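You operate a simulated robot arm through the tools that you are given. There is no shell and no other tool. Be economical: measure what you need, move in short steps, check, and stop when the job is done.

The job below is to be done with a simulated robot arm. You get a single attempt, and the scene is never put back.

TASK
Take the grey cup and put it on top of the white filter on the top of the low bench. Take the grey filter from the open stretch of the belt and put it on the top of the packing bench. Switch the cooler switch on. Shut the crumb drawer. Put two of the oval gold chocolates from the paper strip at the end of the belt on the low shelf of the wash bench. Put the blue ladle on the paper strip at the end of the belt away on the top of the side shelf. Put the slim log mould on the clear sheet. Any order will do. Set down upright: grey filter.

The check looks at the end state, three seconds after you hand in, the way a careful person would. Anything else that was tipped, shoved, dropped, spilled or broken makes it a failure. Flat cloth is picked up by pressing the open fingertips on it (5 to 10 N) and closing them slowly along it; thin cloth reads only 2 to 8 mm in the jaws.

THE ROBOT
A 7-joint arm with a two-finger parallel gripper on a trunk, on a base that drives. Base frame: it is fixed to the floor where the robot stands at the start and does not move with it; the origin is under the middle of the robot, x ahead of it, y to its left, z up; the surface under the hand at the start is at about z = 0.56. Readings come in m, degrees, newtons and seconds.
Its first joint turns from -166.0 to 166.0 degrees. Places, roughly: blue ladle (14x8x34 cm) [-4, -0.6, 1.1]; clear sheet (19x15x1 cm) [-8, 0.7, 0.9]; cooler switch [-3.2, -0.7, 1.2]; crumb drawer [-3.4, -0.5, 0.8]; grey cup (6x6x6 cm) [0.7, 0, 0.6]; grey filter [-2.75, -1, 1]; low shelf of the wash bench [-7.9, -2.2, 0.3]; oval gold chocolate (4x3x2 cm) [-4, -0.7, 1]; slim log mould (13x6x3 cm) [-6.5, 2.6, 0.5]; top of the packing bench [-6.5, -1.9, 0.9]; top of the side shelf (26x30 cm) [-2, -2.5, 0.7]; white filter [0.75, -0.25, 0.5]. Payload 3.43 kg.
The tool frame sits at the grasp point between the pads (the TCP): z along the fingers, y along the line on which they close. The tips reach 0.03 m beyond it. The gripper opens to 0.094 m. The fingers are 0.028 m wide and 0.01 m thick; the gripper's body (0.05 by 0.096 m) begins 0.055 m behind the TCP.
Orientation is told as [roll, pitch, yaw] about the base's x, y, z axes, in that order, counted from this pose: with the fingers straight down and closing along the base's y, the tool's x points along the base's -x, its y along +y and its z along -z.

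THE INTERFACE
- The arm moves only by the tool apply_moves. Its argument "commands" is a list that holds one entry, the list of rows, each a list of 7 numbers: the shift along the tool's x, y, z in m, then the turn, a rotation vector about the tool's x, y, z in degrees, then the finger opening in m, from 0 to 0.094. In form: [[[dx, dy, dz, rx, ry, rz, hand], ...]]. A call has 1 to 20 rows; each row shifts and turns the commanded pose from where the row before left it, along the tool's axes as they then stand. A row lasts 0.2 s, in which the tool goes at most 0.05 m and 8.6 degrees; a call with a longer step from one row to the next is refused whole, and so is a gripper value outside its range. A pose out of reach is approached as far as the arm can. The call stops where the force on the tool passes 40 N (or 10 N more than at its start, if that is more) or the arm is blocked; 0.2 s more then pass. The fingers move at their own pace (about 0.045 m/s each) and stop on an object; they squeeze with about 35 N. The grip force told is the motor's: it shows also when the fingers shut on nothing. Time passes only in rows, and 0.2 s behind the last, so rows that do not move let the fingers close. The reply holds the time, the measured pose of the TCP, the force on the tool along the base axes, the opening and the grip force, in the units named above and with some noise, with the torque about the TCP (base axes, N m) and any sound that the robot's microphone picked up.
- Cameras (640 x 400 px; columns grow to the right, rows downward): "scene" is now at [0.4909, 0.1356, 1.2185]; the picture's right is [-0.79, -0.62, 0.00], its down [-0.48, 0.61, -0.63] and it looks along [0.39, -0.50, -0.78] (base axes); focal length 295 px, centre (320, 200). "wrist" rides on the gripper at [0.076, 0.014, -0.103] in the tool frame; the picture's right is [-0.18, 0.98, 0.00], its down [-0.75, -0.14, -0.64] and it looks along [-0.63, -0.12, 0.77] (tool axes); focal length 243 px, centre (320, 200). There is no depth. A picture from a camera that has moved, and an enlarged one, comes with that camera's place and axes in the base frame and with its lens.
- capture(camera): a new picture of that camera. It takes no simulated time.
- slide_trunk(by): slides the trunk up (or, below 0, down) by that many m; the arm and the scene camera ride with it, the base frame stays. It gives what a move gives, with no picture.
- steer(legs): drives the robot by 1 to 6 legs, each [ahead, left, turn to the left] in m, m and degrees, along the robot's own axes; the way and the turn of a leg run together, so that a leg with both is an arc; at most 1.5 m and 180 degrees a leg. The arm and the cameras ride along, it lands a little off, and it stops where it bumps. It gives what a move gives.
- aim_head(pan, tilt): turns the head with the scene camera to pan (to the left, within 103 degrees either way) and tilt (down, from -29 to 69), counted from straight ahead of the robot. It gives what a move gives.
- enlarge(camera, box): a new picture of the part [left, top, right, bottom] of that camera's present view, enlarged. It takes no simulated time.
- close_job(): hands the job in; it is judged then, once.

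Work in short steps. Places have to be worked out from the pictures, the camera data and where the tool is seen: move nearer, look again, correct. Check each grasp and each placing, and mend what went wrong. You have 207 turns and 192 pictures in all, those below and enlarged ones among them. Open the gripper and draw the arm clear of the work before you hand the job in, unless the task says otherwise.

The tools are called by a JSON object that holds its "api" and its "payload". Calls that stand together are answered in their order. apply_moves: Moves the arm, as the interface text tells. Its arguments: {"type":"object","properties":{"commands":{"type":"array","items":{"type":"array","items":{"type":"array","items":{"type":"number"}}}}},"required":["commands"]} The other tools are called the same way: slide_trunk (by) slides the trunk up or down; steer (legs) drives the base; aim_head (pan, tilt) turns the head that bears the scene camera; capture (camera) takes a picture; enlarge (camera, box) takes an enlarged picture of a part of a camera's view; close_job () hands the job in.

At the start:

```text
time_s: 0.0
eef_pos: [0.6482, -0.0941, 0.9363]
ee_rot: [0.0, 0.0, -0.1]
force: [0.2, -0.5, -0.6]
wrist_torque: [-0.03, 0.0, -0.01]
gripper_width: 0.0939
gripper_force: 0.1
trunk travel left (down, up): [-0.3, 0.31]
robot x, y, heading: [0.003, 0.0007, -0.1]
head pan, tilt: [-52.0, 50.9]
```

scene: 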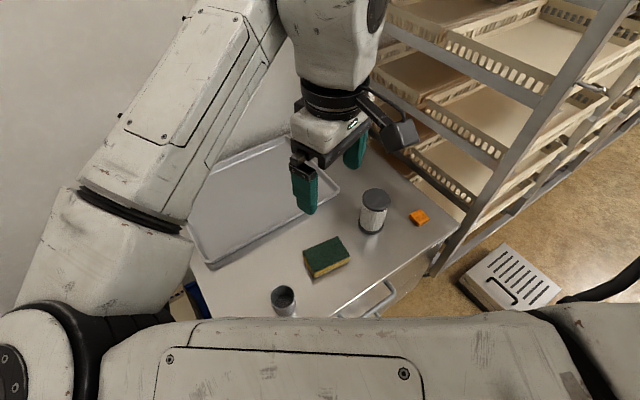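
wrist: 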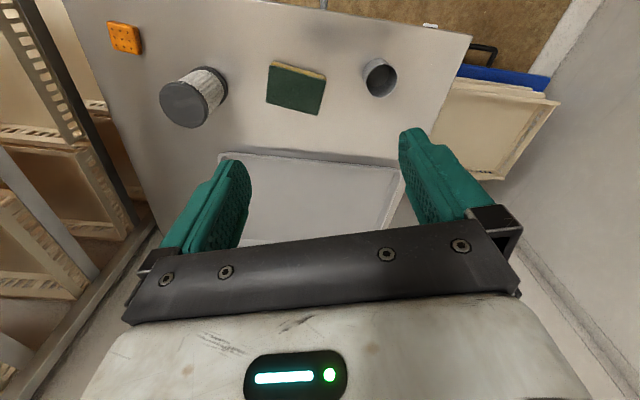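

I start by looking closely at the cup and the white filter from both cameras to fix their places.

{"api": "enlarge", "payload": {"camera": "wrist", "box": [100, 20, 420, 220]}}

{"api": "enlarge", "payload": {"camera": "scene", "box": [220, 130, 460, 320]}}

```text
2.00 times, centred on (260, 120) of wrist
camera zoom: at [0.5721, -0.079, 1.0394], right [0.18, 0.98, 0.0], down [0.75, -0.14, 0.64], along [0.63, -0.12, -0.77], focal length 485 px, centre (440, 360)
```

zoom: 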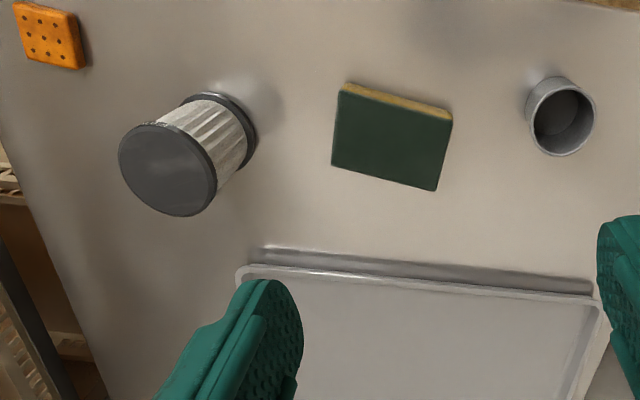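

```text
2.11 times, centred on (340, 225) of scene
camera zoom: at [0.4909, 0.1356, 1.2185], right [-0.79, -0.62, 0.0], down [-0.48, 0.61, -0.63], along [0.39, -0.5, -0.78], focal length 621 px, centre (278, 147)
```

zoom: 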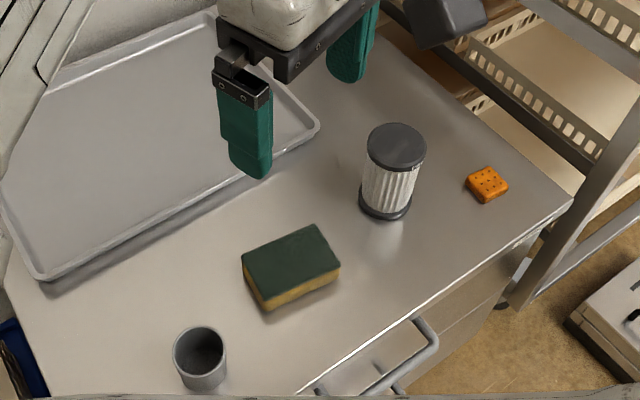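

Both views agree: cup rim centre at about (0.690, 0.000, 0.62), white filter top centre about (0.655, -0.293, 0.68). I move above the cup.

{"api": "apply_moves", "payload": {"commands": [[[-0.014, 0.0314, 0.02, 0, 0, 0, 0.094], [-0.014, 0.0314, 0.02, 0, 0, 0, 0.094], [-0.014, 0.0314, 0.02, 0, 0, 0, 0.094], [0, 0, 0.045, 0, 0, 0, 0.094], [0, 0, 0.045, 0, 0, 0, 0.094], [0, 0, 0.045, 0, 0, 0, 0.094], [0, 0, 0.03, 0, 0, 0, 0.094]]]}}

{"api": "capture", "payload": {"camera": "wrist"}}

```text
time_s: 1.6
eef_pos: [0.6909, 0.0006, 0.7111]
ee_rot: [0.0, 0.0, 0.1]
force: [-0.5, 0.0, 0.0]
wrist_torque: [-0.01, -0.01, 0.0]
gripper_width: 0.0942
gripper_force: 0.1
trunk travel left (down, up): [-0.3, 0.31]
robot x, y, heading: [0.0003, 0.0029, -0.1]
head pan, tilt: [-52.0, 50.9]
```

```text
187 pictures are left
camera wrist: at [0.6143, 0.0152, 0.8142], right [0.18, 0.98, 0.0], down [0.75, -0.14, 0.64], along [0.63, -0.12, -0.77], focal length 243 px, centre (320, 200)
```

wrist: 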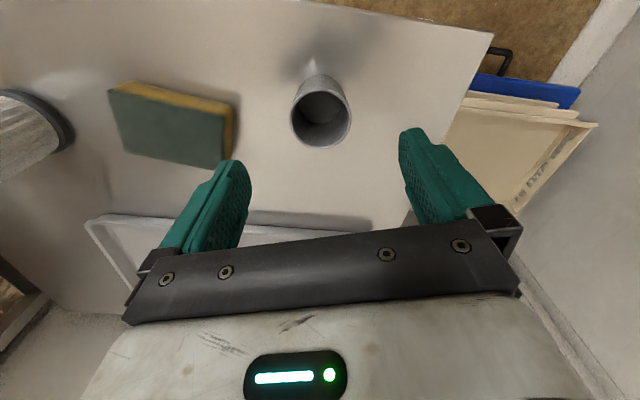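

The rim lies at about (0.686, 0.001), centred; I descend to z ≈ 0.60 and close.

{"api": "apply_moves", "payload": {"commands": [[[0.001, 0, 0.04, 0, 0, 0, 0.094], [0.001, 0, 0.04, 0, 0, 0, 0.094], [0.001, 0, 0.03, 0, 0, 0, 0.094], [0, 0, 0, 0, 0, 0, 0.094], [0, 0, 0, 0, 0, 0, 0.03], [0, 0, 0, 0, 0, 0, 0.03], [0, 0, 0, 0, 0, 0, 0.03], [0, 0, 0, 0, 0, 0, 0.03]]]}}

```text
time_s: 3.4
eef_pos: [0.6882, 0.0009, 0.6018]
ee_rot: [0.0, -0.1, 0.0]
force: [0.6, -0.3, -0.5]
wrist_torque: [-0.04, 0.0, 0.01]
gripper_width: 0.0526
gripper_force: 35.0
trunk travel left (down, up): [-0.3, 0.31]
robot x, y, heading: [0.0003, -0.0026, -0.1]
head pan, tilt: [-52.0, 50.9]
```

The cup is held (5.3 cm). I lift it and carry it over the filter.

{"api": "apply_moves", "payload": {"commands": [[[0, 0, -0.03, 0, 0, 0, 0.03], [0, 0, -0.045, 0, 0, 0, 0.03], [0, 0, -0.045, 0, 0, 0, 0.03], [0, 0, -0.045, 0, 0, 0, 0.03], [0.0047, -0.042, 0, 0, 0, 0, 0.03], [0.0047, -0.042, 0, 0, 0, 0, 0.03], [0.0047, -0.042, 0, 0, 0, 0, 0.03], [0.0047, -0.042, 0, 0, 0, 0, 0.03], [0.0047, -0.042, 0, 0, 0, 0, 0.03], [0.0047, -0.042, 0, 0, 0, 0, 0.03], [0.0047, -0.042, 0, 0, 0, 0, 0.03], [0, 0, 0, 0, 0, 0, 0.03]]]}}

{"api": "capture", "payload": {"camera": "wrist"}}

{"api": "enlarge", "payload": {"camera": "scene", "box": [260, 100, 500, 250]}}

```text
time_s: 6.0
eef_pos: [0.6548, -0.2932, 0.767]
ee_rot: [0.0, 0.0, 0.0]
force: [0.6, 0.3, -0.5]
wrist_torque: [-0.01, 0.0, -0.04]
gripper_width: 0.03
gripper_force: 0.0
trunk travel left (down, up): [-0.3, 0.31]
robot x, y, heading: [0.0016, -0.0019, -0.2]
head pan, tilt: [-52.0, 50.9]
```

```text
186 pictures are left
camera wrist: at [0.5776, -0.279, 0.8697], right [0.18, 0.98, 0.0], down [0.75, -0.14, 0.64], along [0.63, -0.12, -0.77], focal length 243 px, centre (320, 200)
```

wrist: 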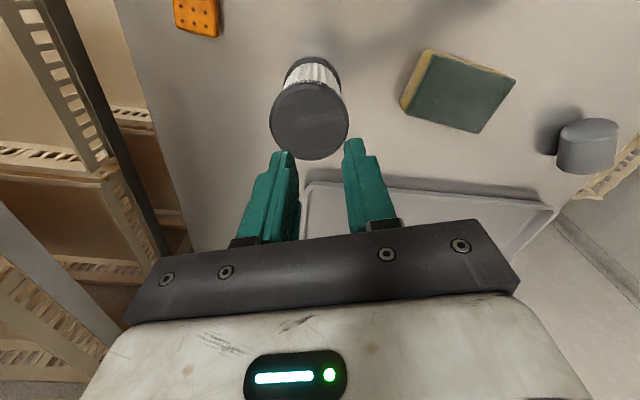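

```text
2.67 times, centred on (380, 175) of scene
camera zoom: at [0.4909, 0.1354, 1.2185], right [-0.79, -0.62, 0.0], down [-0.48, 0.61, -0.63], along [0.39, -0.5, -0.78], focal length 787 px, centre (160, 267)
```

zoom: 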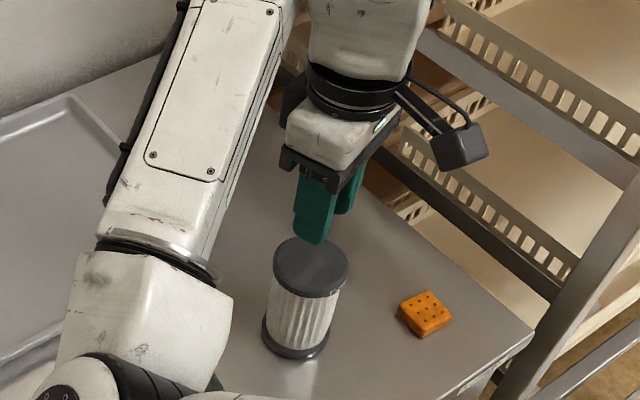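

The fingers shut on nothing: the cup slipped out and now seems to stand upside down on the bench at the left. I look at it closely before regrasping.

{"api": "enlarge", "payload": {"camera": "wrist", "box": [520, 80, 640, 200]}}

{"api": "capture", "payload": {"camera": "scene"}}

```text
3.33 times, centred on (580, 140) of wrist
camera zoom: at [0.5776, -0.279, 0.8697], right [0.18, 0.98, 0.0], down [0.75, -0.14, 0.64], along [0.63, -0.12, -0.77], focal length 809 px, centre (-547, 400)
```

zoom: 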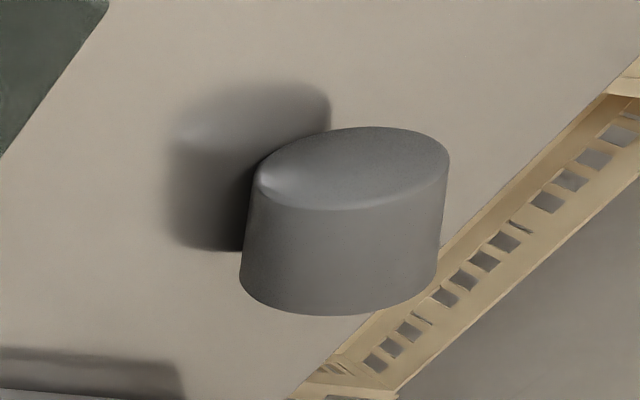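

```text
183 pictures are left
camera scene: at [0.4909, 0.1354, 1.2185], right [-0.79, -0.62, 0.0], down [-0.48, 0.61, -0.63], along [0.39, -0.5, -0.78], focal length 295 px, centre (320, 200)
```

scene: 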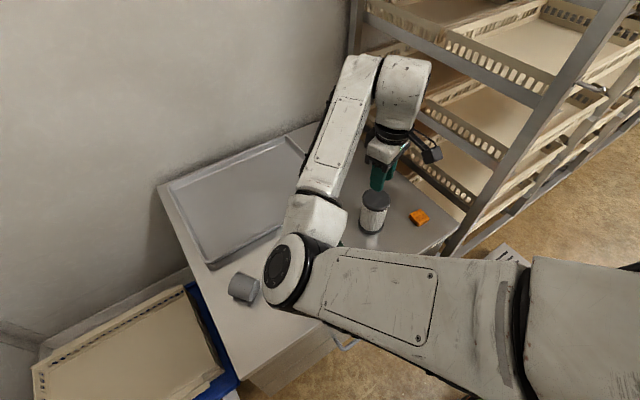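

Zooming in on the cup from the scene camera.

{"api": "enlarge", "payload": {"camera": "scene", "box": [200, 250, 290, 320]}}

```text
5.71 times, centred on (245, 285) of scene
camera zoom: at [0.4909, 0.1354, 1.2185], right [-0.79, -0.62, 0.0], down [-0.48, 0.61, -0.63], along [0.39, -0.5, -0.78], focal length 1686 px, centre (749, -286)
```

zoom: 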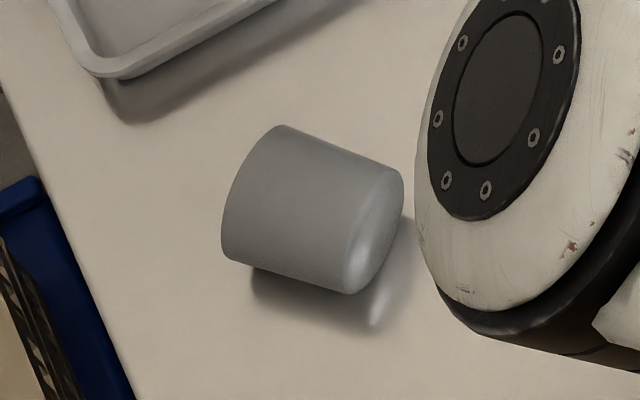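

The cup lies on its side, axis from bottom (0.76, 0.02) to mouth (0.815, 0.041), about 21° yaw. I'll grasp it across its axis, later turn the wrist 90° so the mouth points up. First hover above.

{"api": "apply_moves", "payload": {"commands": [[[-0.0165, 0.0404, 0, 0, 0, 0, 0.094], [-0.0165, 0.0404, 0, 0, 0, 0, 0.094], [-0.0165, 0.0404, 0, 0, 0, 0, 0.094], [-0.0165, 0.0404, 0, 0, 0, 0, 0.094], [-0.0165, 0.0404, 0, 0, 0, 0, 0.094], [-0.0165, 0.0404, 0, 0, 0, 0, 0.094], [-0.0165, 0.0404, 0, 0, 0, 0, 0.094], [-0.0165, 0.0404, 0, 0, 0, 0, 0.094], [0, 0, 0, 0, 0, -7, 0.094], [0, 0, 0, 0, 0, -7, 0.094], [0, 0, 0, 0, 0, -7, 0.094], [0, 0, 0.02, 0, 0, 0, 0.094]]]}}

{"api": "capture", "payload": {"camera": "wrist"}}

```text
time_s: 8.6
eef_pos: [0.787, 0.029, 0.7466]
ee_rot: [0.0, 0.0, 21.1]
force: [0.2, -0.3, 0.3]
wrist_torque: [-0.02, 0.02, -0.01]
gripper_width: 0.094
gripper_force: 0.1
trunk travel left (down, up): [-0.3, 0.31]
robot x, y, heading: [0.0004, 0.0018, 0.0]
head pan, tilt: [-52.0, 50.9]
```

```text
181 pictures are left
camera wrist: at [0.7101, 0.0165, 0.8495], right [-0.18, 0.98, 0.0], down [0.75, 0.14, 0.64], along [0.63, 0.12, -0.77], focal length 243 px, centre (320, 200)
```

wrist: 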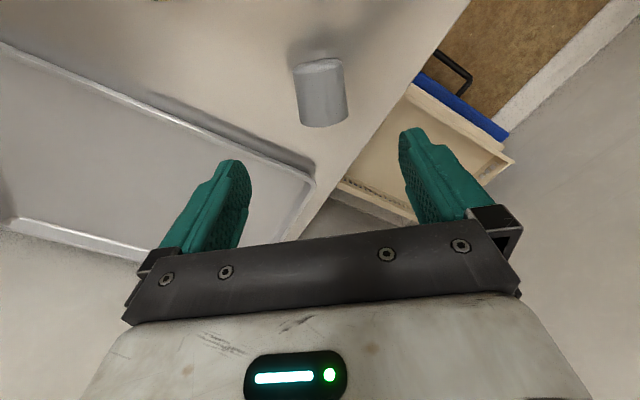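

The cup is centred and aligned. I go down to z ≈ 0.594, close fully, and lift just a little, slowly.

{"api": "apply_moves", "payload": {"commands": [[[0, 0, 0.04, 0, 0, 0, 0.094], [0, 0, 0.04, 0, 0, 0, 0.094], [0, 0, 0.04, 0, 0, 0, 0.094], [0, 0, 0.02, 0, 0, 0, 0.094], [0, 0, 0.012, 0, 0, 0, 0.094], [0, 0, 0, 0, 0, 0, 0.04], [0, 0, 0, 0, 0, 0, 0.04], [0, 0, 0, 0, 0, 0, 0.04], [0, 0, 0, 0, 0, 0, 0.04], [0, 0, -0.01, 0, 0, 0, 0.04], [0, 0, -0.01, 0, 0, 0, 0.04], [0, 0, -0.01, 0, 0, 0, 0.04]]]}}

{"api": "capture", "payload": {"camera": "wrist"}}

```text
time_s: 11.2
eef_pos: [0.7869, 0.0295, 0.6241]
ee_rot: [0.0, -0.1, 21.0]
force: [-0.2, 1.2, -0.1]
wrist_torque: [0.0, 0.03, 0.01]
gripper_width: 0.052
gripper_force: 35.4
trunk travel left (down, up): [-0.3, 0.31]
robot x, y, heading: [-0.0004, 0.003, -0.2]
head pan, tilt: [-52.0, 50.9]
```

```text
180 pictures are left
camera wrist: at [0.7101, 0.016, 0.7275], right [-0.18, 0.98, 0.0], down [0.75, 0.14, 0.64], along [0.63, 0.12, -0.77], focal length 243 px, centre (320, 200)
```

wrist: 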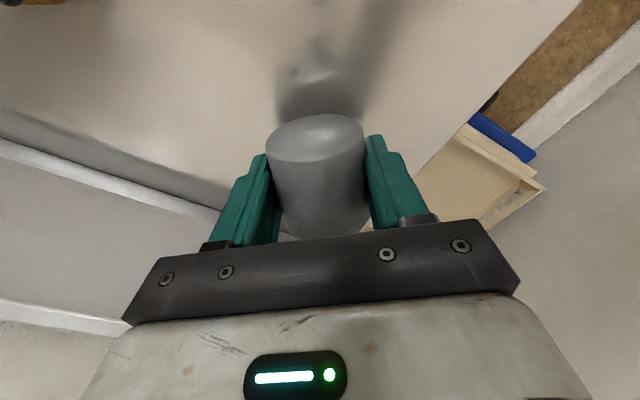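

Held at 5.2 cm and lifted clear. I continue lifting gently to about z = 0.80.

{"api": "apply_moves", "payload": {"commands": [[[0, 0, -0.01, 0, 0, 0, 0.04], [0, 0, -0.02, 0, 0, 0, 0.04], [0, 0, -0.025, 0, 0, 0, 0.04], [0, 0, -0.025, 0, 0, 0, 0.04], [0, 0, -0.025, 0, 0, 0, 0.04], [0, 0, -0.025, 0, 0, 0, 0.04], [0, 0, -0.025, 0, 0, 0, 0.04], [0, 0, -0.02, 0, 0, 0, 0.04], [0, 0, -0.01, 0, 0, 0, 0.04]]]}}

{"api": "capture", "payload": {"camera": "wrist"}}

```text
time_s: 13.2
eef_pos: [0.7864, 0.0293, 0.8098]
ee_rot: [0.0, 0.1, 21.1]
force: [-0.6, 0.2, 0.2]
wrist_torque: [0.02, 0.03, -0.02]
gripper_width: 0.0518
gripper_force: 34.9
trunk travel left (down, up): [-0.3, 0.31]
robot x, y, heading: [-0.0016, 0.0005, -0.1]
head pan, tilt: [-52.0, 50.9]
```

```text
179 pictures are left
camera wrist: at [0.7098, 0.0164, 0.9124], right [-0.18, 0.98, 0.0], down [0.75, 0.14, 0.64], along [0.63, 0.12, -0.77], focal length 243 px, centre (320, 200)
```

wrist: 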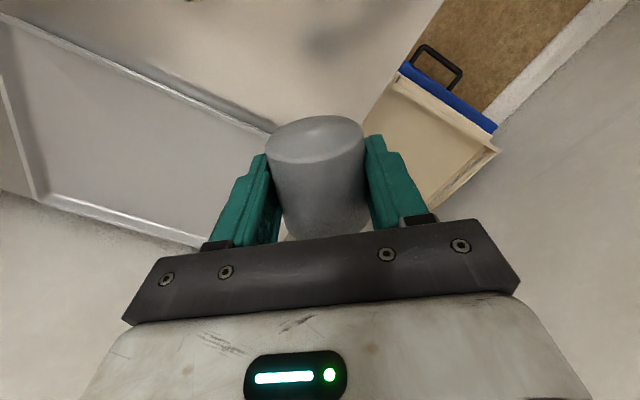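

Stable. I carry it above the filter at z ≈ 0.85 and turn the yaw towards -15°.

{"api": "apply_moves", "payload": {"commands": [[[0.012, -0.0127, -0.004, 0, 0, 0, 0.04], [0.0238, -0.0254, -0.004, 0, 0, 0, 0.04], [0.0238, -0.0254, -0.004, 0, 0, 0, 0.04], [0.0238, -0.0254, -0.004, 0, 0, 0, 0.04], [0.0238, -0.0254, -0.004, 0, 0, 0, 0.04], [0.0238, -0.0254, -0.004, 0, 0, 0, 0.04], [0.0238, -0.0254, -0.004, 0, 0, 0, 0.04], [0.0238, -0.0254, -0.004, 0, 0, 0, 0.04], [0.0238, -0.0254, -0.004, 0, 0, 0, 0.04], [0.0238, -0.0254, -0.004, 0, 0, 0, 0.04], [0.012, -0.0127, -0.004, 0, 0, 0, 0.04], [0, 0, 0, 0, 0, 7.2, 0.04], [0, 0, 0, 0, 0, 7.2, 0.04], [0, 0, 0, 0, 0, 7.2, 0.04], [0, 0, 0, 0, 0, 7.2, 0.04], [0, 0, 0, 0, 0, 7.2, 0.04]]]}}

```text
time_s: 16.6
eef_pos: [0.6542, -0.2935, 0.8534]
ee_rot: [0.0, 0.0, -15.2]
force: [-0.3, 0.7, -0.4]
wrist_torque: [0.01, 0.0, 0.01]
gripper_width: 0.0517
gripper_force: 35.4
trunk travel left (down, up): [-0.3, 0.31]
robot x, y, heading: [-0.0023, 0.0016, 0.1]
head pan, tilt: [-52.0, 50.9]
```

Still held. Now I pitch the tool forward 90° so the mouth points up.

{"api": "apply_moves", "payload": {"commands": [[[0, 0, 0, 0, -7.5, 0, 0.04], [0, 0, 0, 0, -7.5, 0, 0.04], [0, 0, 0, 0, -7.5, 0, 0.04], [0, 0, 0, 0, -7.5, 0, 0.04], [0, 0, 0, 0, -7.5, 0, 0.04], [0, 0, 0, 0, -7.5, 0, 0.04], [0, 0, 0, 0, -7.5, 0, 0.04], [0, 0, 0, 0, -7.5, 0, 0.04], [0, 0, 0, 0, -7.5, 0, 0.04], [0, 0, 0, 0, -7.5, 0, 0.04], [0, 0, 0, 0, -7.5, 0, 0.04], [0, 0, 0, 0, -7.5, 0, 0.04]]]}}

{"api": "capture", "payload": {"camera": "scene"}}

{"api": "capture", "payload": {"camera": "wrist"}}

```text
time_s: 19.2
eef_pos: [0.655, -0.2935, 0.8542]
ee_rot: [179.1, -89.8, 165.9]
force: [0.5, -0.1, 0.1]
wrist_torque: [0.04, 0.01, -0.03]
gripper_width: 0.0515
gripper_force: 34.4
trunk travel left (down, up): [-0.3, 0.31]
robot x, y, heading: [-0.0022, 0.0019, 0.0]
head pan, tilt: [-52.0, 50.9]
```

```text
178 pictures are left
camera scene: at [0.4909, 0.1355, 1.2186], right [-0.79, -0.62, 0.0], down [-0.48, 0.61, -0.63], along [0.39, -0.5, -0.78], focal length 295 px, centre (320, 200)
```

scene: 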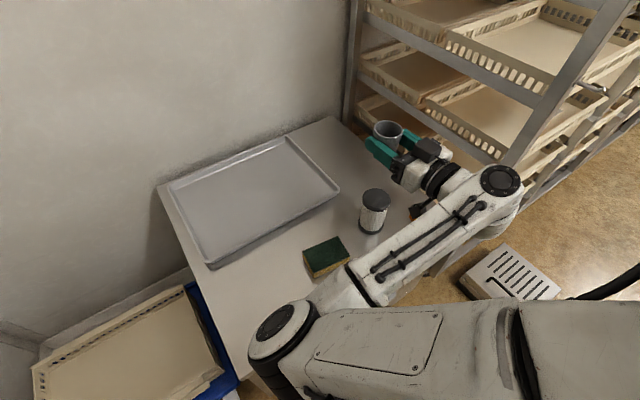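

```text
177 pictures are left
camera wrist: at [0.5599, -0.2524, 0.7777], right [0.25, 0.95, 0.18], down [-0.66, 0.03, 0.75], along [0.71, -0.31, 0.63], focal length 243 px, centre (320, 200)
```

wrist: 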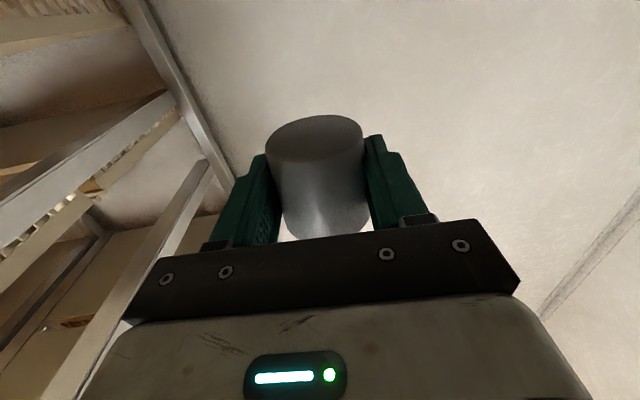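

The cup is upright in the hand. I zoom to measure cup and filter position relative to each other.

{"api": "enlarge", "payload": {"camera": "scene", "box": [340, 100, 460, 250]}}

```text
2.67 times, centred on (400, 175) of scene
camera zoom: at [0.4909, 0.1355, 1.2186], right [-0.79, -0.62, 0.0], down [-0.48, 0.61, -0.63], along [0.39, -0.5, -0.78], focal length 787 px, centre (107, 267)
```

zoom: 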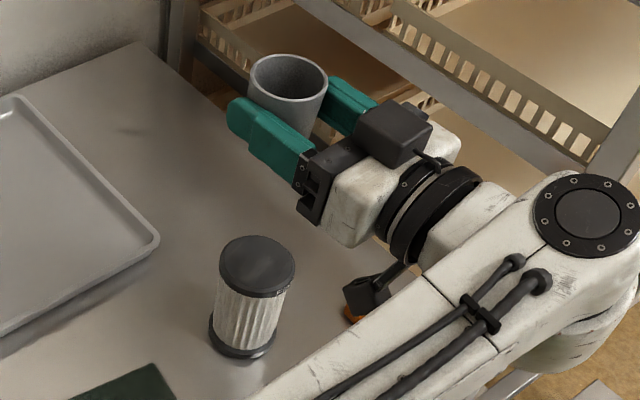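

Rim centre (0.663, -0.290), filter top (0.656, -0.291): I shift back 7 mm and lower to just above the filter.

{"api": "apply_moves", "payload": {"commands": [[[0.01, -0.001, -0.004, 0, 0, 0, 0.04], [0.025, -0.001, -0.003, 0, 0, 0, 0.04], [0.025, 0, 0, 0, 0, 0, 0.04], [0.025, 0, 0, 0, 0, 0, 0.04], [0.025, 0, 0, 0, 0, 0, 0.04], [0.01, 0, 0, 0, 0, 0, 0.04]]]}}

{"api": "enlarge", "payload": {"camera": "scene", "box": [320, 120, 480, 260]}}

{"api": "capture", "payload": {"camera": "wrist"}}

```text
time_s: 20.6
eef_pos: [0.6487, -0.2944, 0.7335]
ee_rot: [-127.6, -90.1, 112.6]
force: [-0.1, -0.5, 0.1]
wrist_torque: [0.0, -0.02, -0.02]
gripper_width: 0.0517
gripper_force: 34.3
trunk travel left (down, up): [-0.3, 0.31]
robot x, y, heading: [-0.001, -0.0007, 0.1]
head pan, tilt: [-52.0, 50.9]
```

```text
2.86 times, centred on (400, 190) of scene
camera zoom: at [0.4909, 0.1355, 1.2185], right [-0.79, -0.62, 0.0], down [-0.48, 0.61, -0.63], along [0.39, -0.5, -0.78], focal length 843 px, centre (91, 229)
```

zoom: 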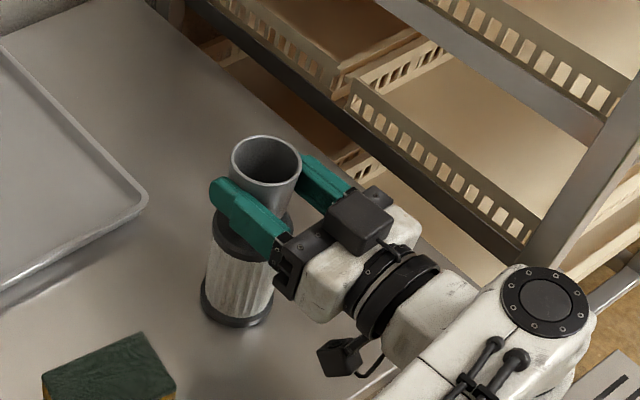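

```text
174 pictures are left
camera wrist: at [0.5524, -0.2519, 0.657], right [0.25, 0.95, 0.18], down [-0.66, 0.03, 0.75], along [0.71, -0.31, 0.63], focal length 243 px, centre (320, 200)
```

wrist: 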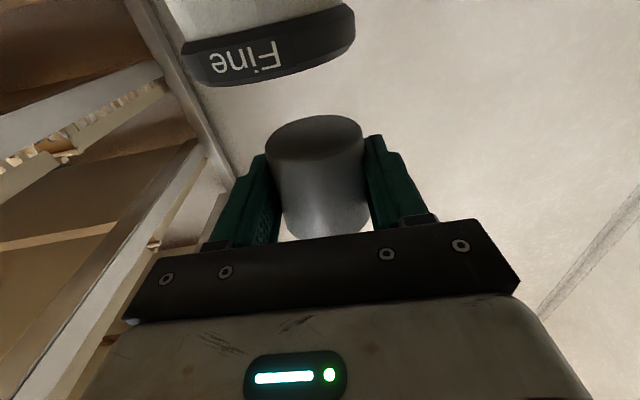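

Nearly aligned; I check lateral alignment with an enlarged wrist view.

{"api": "enlarge", "payload": {"camera": "wrist", "box": [160, 0, 400, 160]}}

```text
2.50 times, centred on (280, 80) of wrist
camera zoom: at [0.5524, -0.2519, 0.657], right [0.25, 0.95, 0.18], down [-0.66, 0.03, 0.75], along [0.71, -0.31, 0.63], focal length 606 px, centre (420, 500)
```

zoom: 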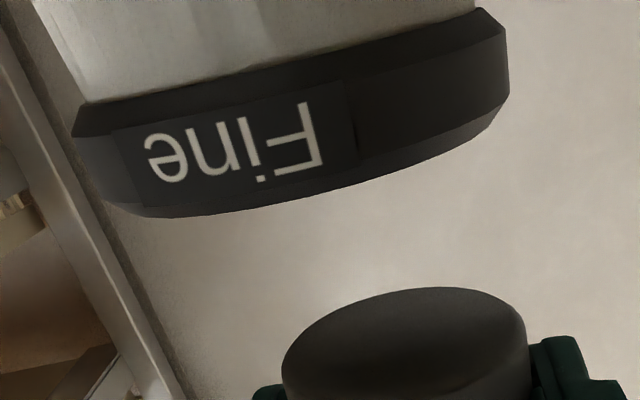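

The filter appears ~5 mm further to -y than the cup; I correct that and lower 18 mm.

{"api": "apply_moves", "payload": {"commands": [[[0, -0.0048, 0.001, 0, 0, 0, 0.04], [0.006, 0, 0, 0, 0, 0, 0.04], [0.006, 0, 0, 0, 0, 0, 0.04], [0.006, 0, 0, 0, 0, 0, 0.04], [0, 0, 0, 0, 0, 0, 0.04]]]}}

{"api": "enlarge", "payload": {"camera": "scene", "box": [340, 130, 440, 240]}}

{"api": "enlarge", "payload": {"camera": "wrist", "box": [160, 0, 400, 160]}}

```text
time_s: 21.8
eef_pos: [0.6473, -0.2979, 0.7148]
ee_rot: [-12.7, -90.0, -2.4]
force: [0.4, -0.1, -0.2]
wrist_torque: [0.02, 0.03, 0.02]
gripper_width: 0.0519
gripper_force: 35.0
trunk travel left (down, up): [-0.3, 0.31]
robot x, y, heading: [-0.0001, 0.0002, -0.1]
head pan, tilt: [-52.0, 50.9]
```

```text
3.64 times, centred on (390, 185) of scene
camera zoom: at [0.4909, 0.1355, 1.2185], right [-0.79, -0.62, 0.0], down [-0.48, 0.61, -0.63], along [0.39, -0.5, -0.78], focal length 1073 px, centre (66, 254)
```

zoom: 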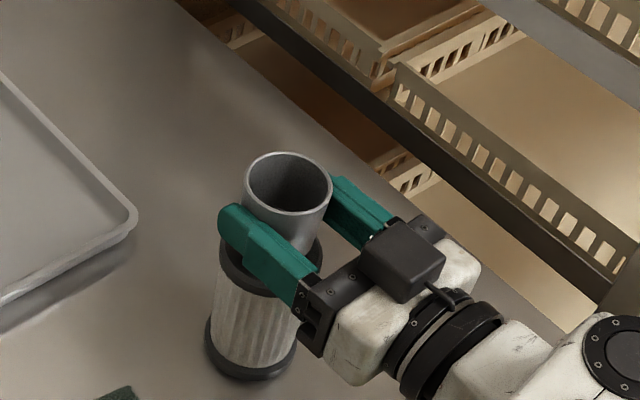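

```text
2.50 times, centred on (280, 80) of wrist
camera zoom: at [0.552, -0.2572, 0.6393], right [0.25, 0.95, 0.18], down [-0.66, 0.03, 0.75], along [0.71, -0.31, 0.63], focal length 606 px, centre (420, 500)
```

zoom: 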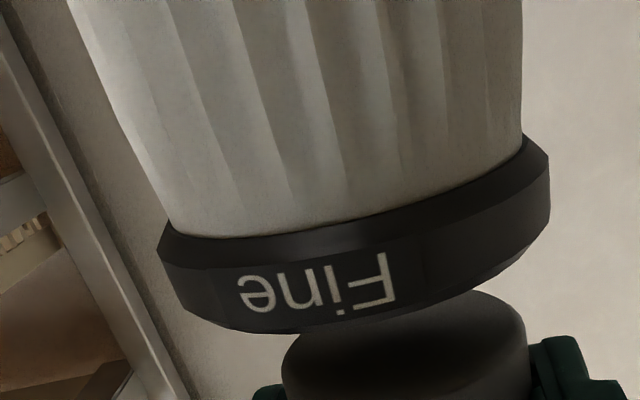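

Both views say it's within a few mm. I shift 2 mm more and lower 6 mm.

{"api": "apply_moves", "payload": {"commands": [[[0.002, -0.002, 0, 0, 0, 0, 0.04], [0.002, 0, 0, 0, 0, 0, 0.04], [0.002, 0, 0, 0, 0, 0, 0.04], [0, 0, 0, 0, 0, 0, 0.04]]]}}

{"api": "enlarge", "payload": {"camera": "wrist", "box": [160, 0, 400, 160]}}

```text
time_s: 22.8
eef_pos: [0.6483, -0.2995, 0.7092]
ee_rot: [73.5, -90.0, -88.6]
force: [-0.4, -0.4, 0.4]
wrist_torque: [0.01, -0.01, 0.0]
gripper_width: 0.0518
gripper_force: 34.8
trunk travel left (down, up): [-0.3, 0.31]
robot x, y, heading: [0.003, -0.0002, 0.1]
head pan, tilt: [-52.0, 50.9]
```

```text
2.50 times, centred on (280, 80) of wrist
camera zoom: at [0.5514, -0.259, 0.6334], right [0.25, 0.95, 0.18], down [-0.66, 0.03, 0.75], along [0.71, -0.31, 0.63], focal length 606 px, centre (420, 500)
```

zoom: 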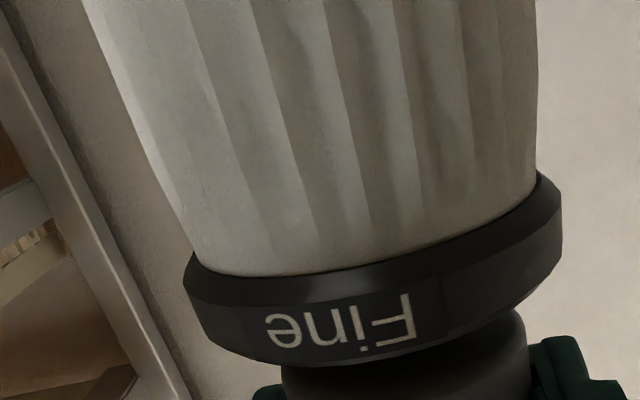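

Lateral alignment is good. Continue down in 1.5 mm steps, watching the force.

{"api": "apply_moves", "payload": {"commands": [[[0.0015, 0, 0, 0, 0, 0, 0.04], [0.0015, 0, 0, 0, 0, 0, 0.04], [0, 0, 0, 0, 0, 0, 0.04]]]}}

{"api": "enlarge", "payload": {"camera": "wrist", "box": [220, 80, 400, 200]}}

```text
time_s: 23.6
eef_pos: [0.6474, -0.3003, 0.706]
ee_rot: [-20.3, -90.1, 5.2]
force: [0.2, 0.0, -0.5]
wrist_torque: [0.0, 0.0, -0.01]
gripper_width: 0.0518
gripper_force: 34.9
trunk travel left (down, up): [-0.3, 0.31]
robot x, y, heading: [-0.0004, 0.0019, -0.1]
head pan, tilt: [-52.0, 50.9]
```

```text
3.33 times, centred on (310, 140) of wrist
camera zoom: at [0.5514, -0.2592, 0.6303], right [0.25, 0.95, 0.18], down [-0.66, 0.03, 0.75], along [0.71, -0.31, 0.63], focal length 809 px, centre (353, 400)
```

zoom: 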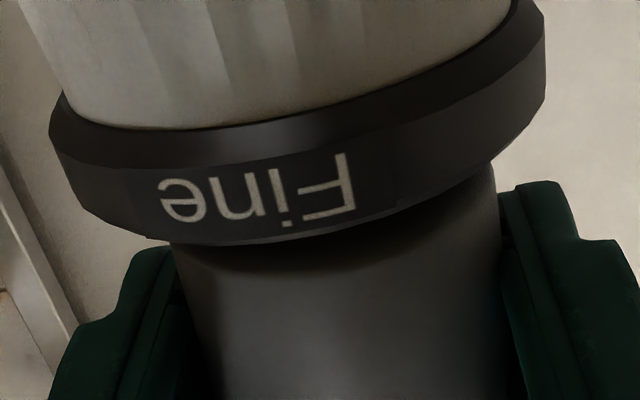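

No contact yet; continue 4 mm more in 1 mm steps.

{"api": "apply_moves", "payload": {"commands": [[[0.001, 0, 0, 0, 0, 0, 0.04], [0.001, 0, 0, 0, 0, 0, 0.04], [0, 0, 0, 0, 0, 0, 0.04]]]}}

{"api": "apply_moves", "payload": {"commands": [[[0.001, 0, 0, 0, 0, 0, 0.04], [0.001, 0, 0, 0, 0, 0, 0.04], [0, 0, 0, 0, 0, 0, 0.04]]]}}

```text
time_s: 24.4
eef_pos: [0.6465, -0.2997, 0.7042]
ee_rot: [-45.5, -90.0, 30.4]
force: [0.3, -0.9, 0.3]
wrist_torque: [-0.05, -0.02, 0.0]
gripper_width: 0.0515
gripper_force: 34.9
trunk travel left (down, up): [-0.3, 0.31]
robot x, y, heading: [0.0012, 0.0001, -0.2]
head pan, tilt: [-52.0, 50.9]
```

```text
time_s: 25.2
eef_pos: [0.6476, -0.2996, 0.7008]
ee_rot: [-28.4, -90.0, 13.6]
force: [0.6, -0.2, -0.3]
wrist_torque: [0.02, -0.02, 0.01]
gripper_width: 0.0519
gripper_force: 34.7
trunk travel left (down, up): [-0.3, 0.31]
robot x, y, heading: [-0.0004, 0.0001, -0.1]
head pan, tilt: [-52.0, 50.9]
```

Still no contact force; check the view again.

{"api": "enlarge", "payload": {"camera": "scene", "box": [350, 140, 430, 240]}}

{"api": "enlarge", "payload": {"camera": "wrist", "box": [220, 80, 400, 200]}}

```text
4.00 times, centred on (390, 190) of scene
camera zoom: at [0.4909, 0.1355, 1.2185], right [-0.79, -0.62, 0.0], down [-0.48, 0.61, -0.63], along [0.39, -0.5, -0.78], focal length 1180 px, centre (40, 240)
```

zoom: 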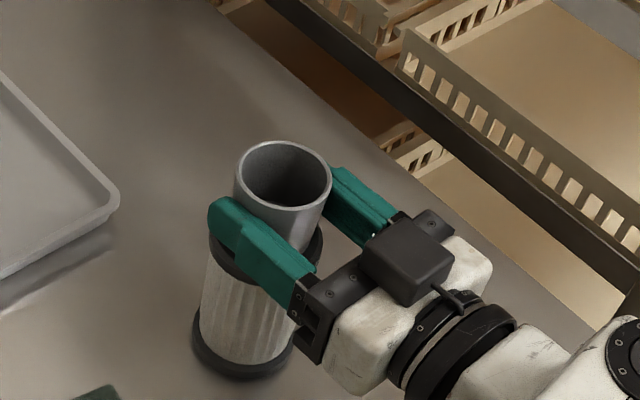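

```text
3.33 times, centred on (310, 140) of wrist
camera zoom: at [0.5514, -0.2592, 0.6266], right [0.25, 0.95, 0.18], down [-0.66, 0.03, 0.75], along [0.71, -0.31, 0.63], focal length 809 px, centre (353, 400)
```

zoom: 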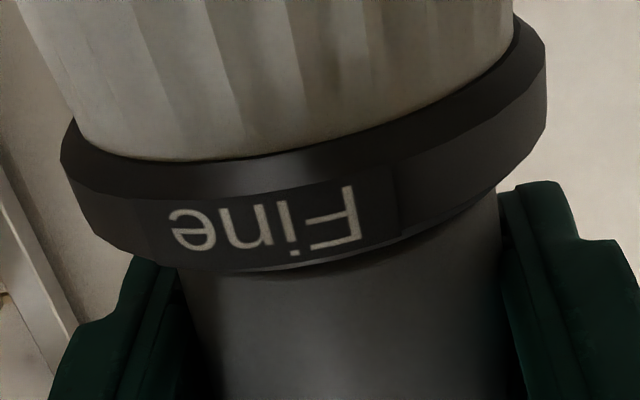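

Very close (a faint bright gap line). Continue in 1 mm steps with checks.

{"api": "apply_moves", "payload": {"commands": [[[0.001, 0, 0, 0, 0, 0, 0.04], [0.001, 0, 0, 0, 0, 0, 0.04], [0, 0, 0, 0, 0, 0, 0.04]]]}}

{"api": "apply_moves", "payload": {"commands": [[[0.001, 0, 0, 0, 0, 0, 0.04], [0, 0, 0, 0, 0, 0, 0.04]]]}}

{"api": "apply_moves", "payload": {"commands": [[[0.001, 0, 0, 0, 0, 0, 0.04], [0, 0, 0, 0, 0, 0, 0.04]]]}}

```text
time_s: 26.0
eef_pos: [0.6467, -0.2997, 0.7009]
ee_rot: [-146.6, -89.9, 131.6]
force: [-0.8, 0.2, 5.3]
wrist_torque: [-0.09, 0.07, -0.01]
gripper_width: 0.0519
gripper_force: 34.5
trunk travel left (down, up): [-0.3, 0.31]
robot x, y, heading: [-0.0029, -0.002, -0.0]
head pan, tilt: [-52.0, 50.9]
```

```text
time_s: 26.6
eef_pos: [0.647, -0.3012, 0.7008]
ee_rot: [-151.8, -89.9, 136.9]
force: [-0.4, -0.2, 14.3]
wrist_torque: [-0.16, 0.15, -0.01]
gripper_width: 0.0516
gripper_force: 35.1
trunk travel left (down, up): [-0.3, 0.31]
robot x, y, heading: [0.0003, -0.0015, 0.1]
head pan, tilt: [-52.0, 50.9]
```

```text
time_s: 27.2
eef_pos: [0.6472, -0.2999, 0.7009]
ee_rot: [-166.3, -89.8, 151.4]
force: [0.5, 0.9, 25.6]
wrist_torque: [0.0, 0.04, 0.02]
gripper_width: 0.0518
gripper_force: 35.5
trunk travel left (down, up): [-0.3, 0.31]
robot x, y, heading: [0.0014, 0.0008, -0.1]
head pan, tilt: [-52.0, 50.9]
```

Contact (rising to 25 N). I relieve the press, open, and draw straight back.

{"api": "apply_moves", "payload": {"commands": [[[-0.0028, 0, 0, 0, 0, 0, 0.04], [0, 0, 0, 0, 0, 0, 0.06], [0, 0, 0, 0, 0, 0, 0.07], [0, 0, 0, 0, 0, 0, 0.094], [0, 0, 0, 0, 0, 0, 0.094], [0, 0, 0, 0, 0, 0, 0.094]]]}}

{"api": "enlarge", "payload": {"camera": "scene", "box": [350, 140, 430, 240]}}

```text
time_s: 28.6
eef_pos: [0.6471, -0.2995, 0.7008]
ee_rot: [-4.6, -90.0, -10.4]
force: [0.0, 0.4, -0.4]
wrist_torque: [0.03, 0.03, 0.0]
gripper_width: 0.0941
gripper_force: 0.0
trunk travel left (down, up): [-0.3, 0.31]
robot x, y, heading: [0.0003, -0.0004, -0.1]
head pan, tilt: [-52.0, 50.9]
```

```text
4.00 times, centred on (390, 190) of scene
camera zoom: at [0.4909, 0.1355, 1.2185], right [-0.79, -0.62, 0.0], down [-0.48, 0.61, -0.63], along [0.39, -0.5, -0.78], focal length 1180 px, centre (40, 240)
```

zoom: 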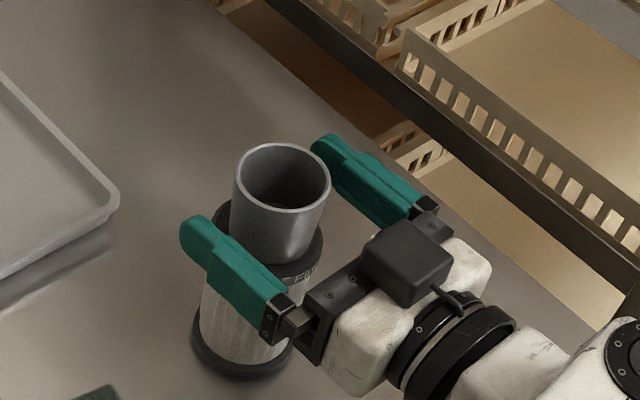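

The cup stands well on the filter. I withdraw straight back and then up.

{"api": "apply_moves", "payload": {"commands": [[[0, 0, -0.02, 0, 0, 0, 0.094], [0, 0, -0.03, 0, 0, 0, 0.094], [0, 0, -0.03, 0, 0, 0, 0.094], [0, 0, -0.03, 0, 0, 0, 0.094], [0, 0, -0.02, 0, 0, 0, 0.094], [-0.04, 0, 0, 0, 0, 0, 0.094], [-0.045, 0, 0, 0, 0, 0, 0.094], [-0.045, 0, 0, 0, 0, 0, 0.094], [-0.045, 0, 0, 0, 0, 0, 0.094]]]}}

{"api": "capture", "payload": {"camera": "scene"}}

```text
time_s: 30.6
eef_pos: [0.5221, -0.28, 0.8569]
ee_rot: [-167.4, -89.8, 152.5]
force: [0.0, -0.2, -1.0]
wrist_torque: [0.0, 0.0, 0.01]
gripper_width: 0.094
gripper_force: 0.1
out of reach, approached as far as the arm can: row 9
trunk travel left (down, up): [-0.3, 0.31]
robot x, y, heading: [-0.0, -0.0016, -0.1]
head pan, tilt: [-52.0, 50.9]
```

```text
165 pictures are left
camera scene: at [0.4908, 0.1358, 1.2185], right [-0.79, -0.62, 0.0], down [-0.48, 0.61, -0.63], along [0.39, -0.5, -0.78], focal length 295 px, centre (320, 200)
```

scene: 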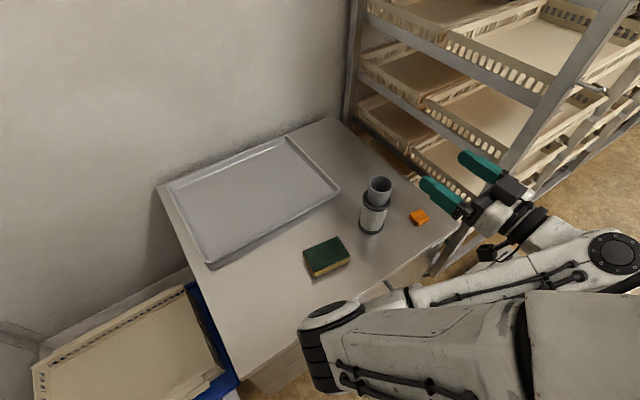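

The cup is on the filter. Now I turn the tool down again and tuck the arm in front of the body for driving.

{"api": "apply_moves", "payload": {"commands": [[[0, 0, 0, 0, 8, 0, 0.06], [0, 0, 0, 0, 8, 0, 0.06], [0, 0, 0, 0, 8, 0, 0.06], [0, 0, 0, 0, 8, 0, 0.06], [0, 0, 0, 0, 8, 0, 0.06], [0, 0, 0, 0, 8, 0, 0.06], [0, 0, 0, 0, 8, 0, 0.06], [0, 0, 0, 0, 8, 0, 0.06], [0, 0, 0, 0, 8, 0, 0.06], [0, 0, 0, 0, 8, 0, 0.06], [0, 0, 0, 0, 8, 0, 0.06], [0, 0, 0, 0, 2, 0, 0.06]]]}}

```text
time_s: 33.2
eef_pos: [0.5296, -0.3168, 0.8265]
ee_rot: [0.0, -3.9, -14.9]
force: [0.4, -0.1, 0.2]
wrist_torque: [-0.03, 0.02, -0.04]
gripper_width: 0.0599
gripper_force: 0.1
out of reach, approached as far as the arm can: row 1, 2, 3, 4, 6
trunk travel left (down, up): [-0.3, 0.31]
robot x, y, heading: [0.0008, 0.0004, -0.2]
head pan, tilt: [-52.0, 50.9]
```

Next I bring the hand in to about (0.40, 0, 1.0) and look around to the sides.

{"api": "apply_moves", "payload": {"commands": [[[0, 0, -0.04, 0, 2, 0, 0.06], [0, 0, -0.04, 0, 2, 0, 0.06], [0.0208, 0.0272, -0.009, 0, 0, 0, 0.06], [0.0208, 0.0272, -0.009, 0, 0, 0, 0.06], [0.0208, 0.0272, -0.009, 0, 0, 0, 0.06], [0.0208, 0.0272, -0.009, 0, 0, 0, 0.06], [0.0208, 0.0272, -0.009, 0, 0, 0, 0.06], [0.0208, 0.0272, -0.009, 0, 0, 0, 0.06], [0.0208, 0.0272, -0.009, 0, 0, 0, 0.06], [0.0208, 0.0272, -0.009, 0, 0, 0, 0.06], [0.0208, 0.0272, -0.009, 0, 0, 0, 0.06], [0.0208, 0.0272, -0.009, 0, 0, 0, 0.06]]]}}

{"api": "aim_head", "payload": {"pan": -100, "tilt": 20}}

{"api": "capture", "payload": {"camera": "scene"}}

{"api": "aim_head", "payload": {"pan": 100, "tilt": 20}}

{"api": "capture", "payload": {"camera": "scene"}}

```text
time_s: 35.8
eef_pos: [0.5735, -0.2342, 0.8959]
ee_rot: [0.0, 0.0, -15.0]
force: [-0.5, 0.6, 0.8]
wrist_torque: [-0.02, 0.0, -0.02]
gripper_width: 0.0599
gripper_force: 0.0
out of reach, approached as far as the arm can: row 2, 3, 4, 5, 6, 7, 8, 9, 10, 11, 12
trunk travel left (down, up): [-0.3, 0.31]
robot x, y, heading: [-0.001, -0.0005, -0.1]
head pan, tilt: [-52.0, 50.9]
```

```text
time_s: 37.0
eef_pos: [0.5749, -0.235, 0.8961]
ee_rot: [0.1, 0.0, -15.0]
force: [0.0, 0.6, 0.0]
wrist_torque: [-0.02, 0.04, 0.0]
gripper_width: 0.0599
gripper_force: 0.0
trunk travel left (down, up): [-0.3, 0.31]
robot x, y, heading: [-0.0003, -0.0011, -0.3]
head pan, tilt: [-100.0, 20.0]
```

```text
164 pictures are left
camera scene: at [0.4278, 0.1037, 1.2653], right [-0.98, 0.17, 0.0], down [0.06, 0.34, -0.94], along [-0.16, -0.93, -0.34], focal length 295 px, centre (320, 200)
```

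scene: 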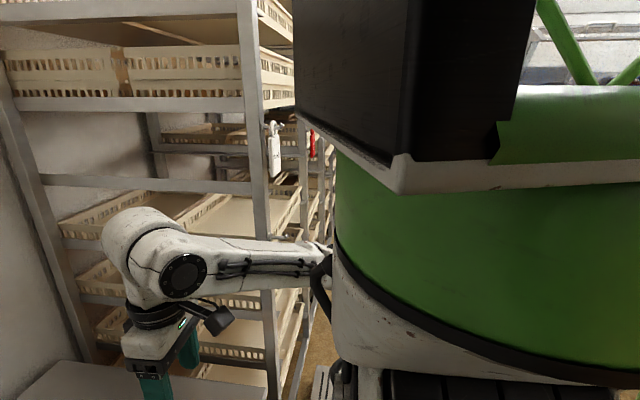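

```text
time_s: 39.9
eef_pos: [0.5722, -0.2354, 0.8962]
ee_rot: [0.2, 0.0, -15.1]
force: [0.2, -0.8, 0.5]
wrist_torque: [-0.02, -0.02, 0.03]
gripper_width: 0.06
gripper_force: 0.1
trunk travel left (down, up): [-0.3, 0.31]
robot x, y, heading: [0.0011, 0.0022, 0.0]
head pan, tilt: [100.0, 20.0]
```

```text
163 pictures are left
camera scene: at [0.4278, 0.2871, 1.2654], right [0.98, 0.17, 0.0], down [0.06, -0.34, -0.94], along [-0.16, 0.93, -0.34], focal length 295 px, centre (320, 200)
```

scene: 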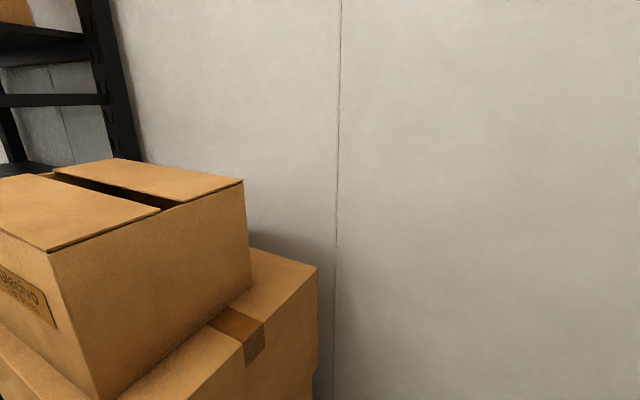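

The hand is limited by the elbow posture; I move it to near its starting place, then back the base off 0.5 m for space.

{"api": "apply_moves", "payload": {"commands": [[[-0.01, 0.035, -0.01, 0, 0, -3, 0.06], [-0.01, 0.035, -0.01, 0, 0, -3, 0.06], [-0.01, 0.035, -0.01, 0, 0, -3, 0.06], [-0.01, 0.035, -0.01, 0, 0, -3, 0.06], [0, 0.01, -0.01, 0, 0, -3, 0.06]]]}}

{"api": "steer", "payload": {"legs": [[-0.5, 0, 0]]}}

{"api": "aim_head", "payload": {"pan": 103, "tilt": 25}}

{"api": "capture", "payload": {"camera": "scene"}}

{"api": "aim_head", "payload": {"pan": -103, "tilt": 25}}

{"api": "capture", "payload": {"camera": "scene"}}

```text
time_s: 41.1
eef_pos: [0.6546, -0.1048, 0.896]
ee_rot: [0.3, -0.2, 0.2]
force: [0.4, 0.6, -0.2]
wrist_torque: [0.0, -0.01, -0.07]
gripper_width: 0.0601
gripper_force: 0.0
out of reach, approached as far as the arm can: row 1, 2, 3, 4, 5
trunk travel left (down, up): [-0.3, 0.31]
robot x, y, heading: [-0.0023, 0.0005, -0.1]
head pan, tilt: [100.0, 20.0]
```

```text
time_s: 44.0
eef_pos: [0.1521, -0.1063, 0.8978]
ee_rot: [0.4, -0.1, -0.3]
force: [0.6, -0.1, -0.2]
wrist_torque: [-0.01, 0.04, -0.01]
gripper_width: 0.06
gripper_force: 0.2
trunk travel left (down, up): [-0.3, 0.31]
robot x, y, heading: [-0.5003, 0.0032, -0.3]
head pan, tilt: [100.0, 20.0]
```

```text
time_s: 44.7
eef_pos: [0.1509, -0.1063, 0.8965]
ee_rot: [0.3, -0.3, -0.1]
force: [0.5, 0.1, 0.0]
wrist_torque: [0.0, 0.01, 0.03]
gripper_width: 0.0602
gripper_force: 0.1
trunk travel left (down, up): [-0.3, 0.31]
robot x, y, heading: [-0.4964, 0.0013, -0.1]
head pan, tilt: [103.0, 25.0]
```

```text
162 pictures are left
camera scene: at [-0.0761, 0.2845, 1.2573], right [0.98, 0.22, 0.0], down [0.09, -0.41, -0.91], along [-0.2, 0.88, -0.42], focal length 295 px, centre (320, 200)
```

scene: 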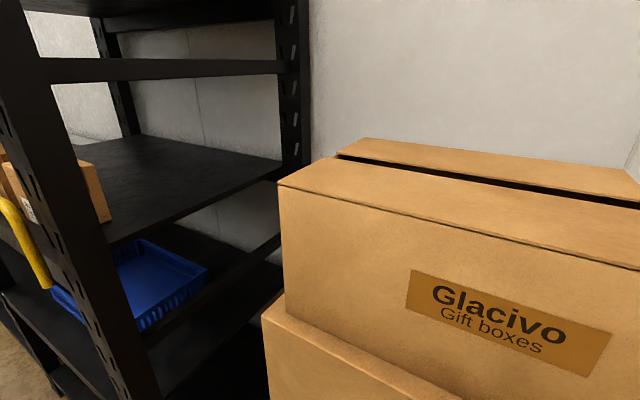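

```text
time_s: 47.7
eef_pos: [0.1528, -0.1063, 0.8965]
ee_rot: [0.3, -0.2, -0.2]
force: [0.1, -0.1, -0.4]
wrist_torque: [-0.03, 0.01, 0.01]
gripper_width: 0.06
gripper_force: 0.0
trunk travel left (down, up): [-0.3, 0.31]
robot x, y, heading: [-0.5039, -0.0022, -0.2]
head pan, tilt: [-103.0, 25.0]
```

```text
161 pictures are left
camera scene: at [-0.0769, 0.1049, 1.2572], right [-0.97, 0.23, 0.0], down [0.1, 0.41, -0.91], along [-0.21, -0.88, -0.42], focal length 295 px, centre (320, 200)
```

scene: 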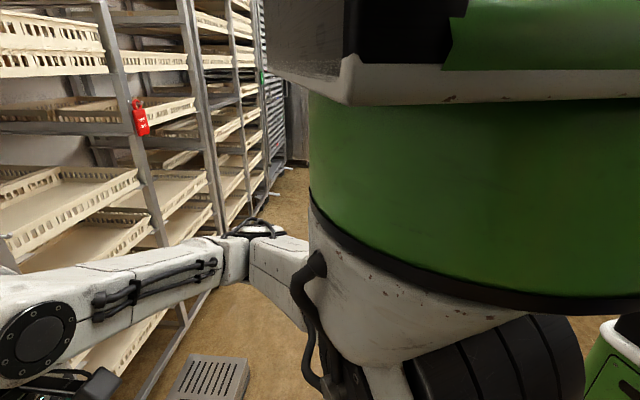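

Boxes are near on the left, open floor lies to the right (the racks run along x ≈ 0.5). I turn right 75° and look.

{"api": "steer", "payload": {"legs": [[-0.2, 0, 0], [0, 0, -75]]}}

{"api": "aim_head", "payload": {"pan": -100, "tilt": 15}}

{"api": "capture", "payload": {"camera": "scene"}}

{"api": "aim_head", "payload": {"pan": -40, "tilt": 15}}

{"api": "capture", "payload": {"camera": "scene"}}

```text
time_s: 52.5
eef_pos: [-0.6381, -0.6557, 0.8972]
ee_rot: [0.3, -0.2, -75.3]
force: [1.1, -1.1, 0.8]
wrist_torque: [0.05, 0.01, 0.01]
gripper_width: 0.0599
gripper_force: 0.0
trunk travel left (down, up): [-0.3, 0.31]
robot x, y, heading: [-0.7036, 0.0018, -75.2]
head pan, tilt: [-103.0, 25.0]
```

```text
time_s: 53.2
eef_pos: [-0.638, -0.6575, 0.897]
ee_rot: [0.3, -0.2, -75.4]
force: [0.4, -0.6, 0.8]
wrist_torque: [0.02, -0.03, 0.01]
gripper_width: 0.0604
gripper_force: 0.1
trunk travel left (down, up): [-0.3, 0.31]
robot x, y, heading: [-0.701, 0.0011, -75.0]
head pan, tilt: [-100.0, 15.0]
```

```text
160 pictures are left
camera scene: at [-0.4924, -0.3837, 1.2734], right [-0.08, 1.0, 0.0], down [0.26, 0.02, -0.97], along [-0.96, -0.08, -0.26], focal length 295 px, centre (320, 200)
```

scene: 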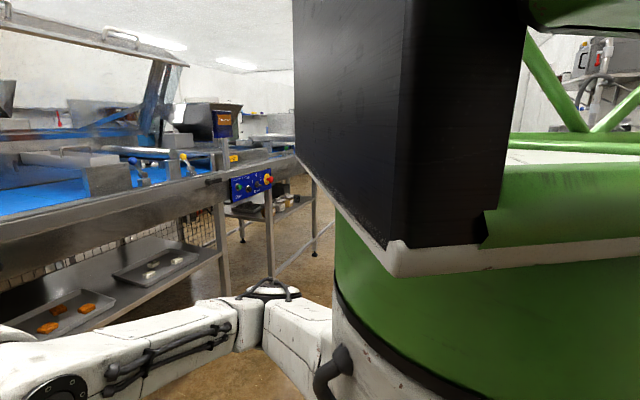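

```text
time_s: 54.5
eef_pos: [-0.6365, -0.6568, 0.8964]
ee_rot: [0.3, -0.3, -75.3]
force: [-0.1, 1.0, 0.4]
wrist_torque: [0.02, 0.01, -0.02]
gripper_width: 0.06
gripper_force: 0.0
trunk travel left (down, up): [-0.3, 0.31]
robot x, y, heading: [-0.7001, 0.0004, -75.1]
head pan, tilt: [-40.0, 15.0]
```

```text
159 pictures are left
camera scene: at [-0.4394, -0.4605, 1.2735], right [-0.9, 0.43, 0.0], down [0.11, 0.23, -0.97], along [-0.41, -0.87, -0.26], focal length 295 px, centre (320, 200)
```

scene: 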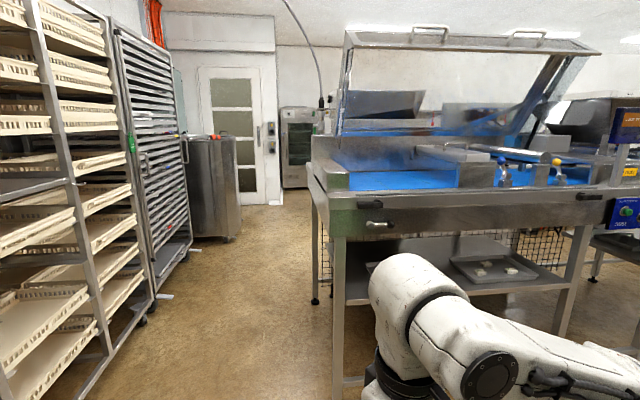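

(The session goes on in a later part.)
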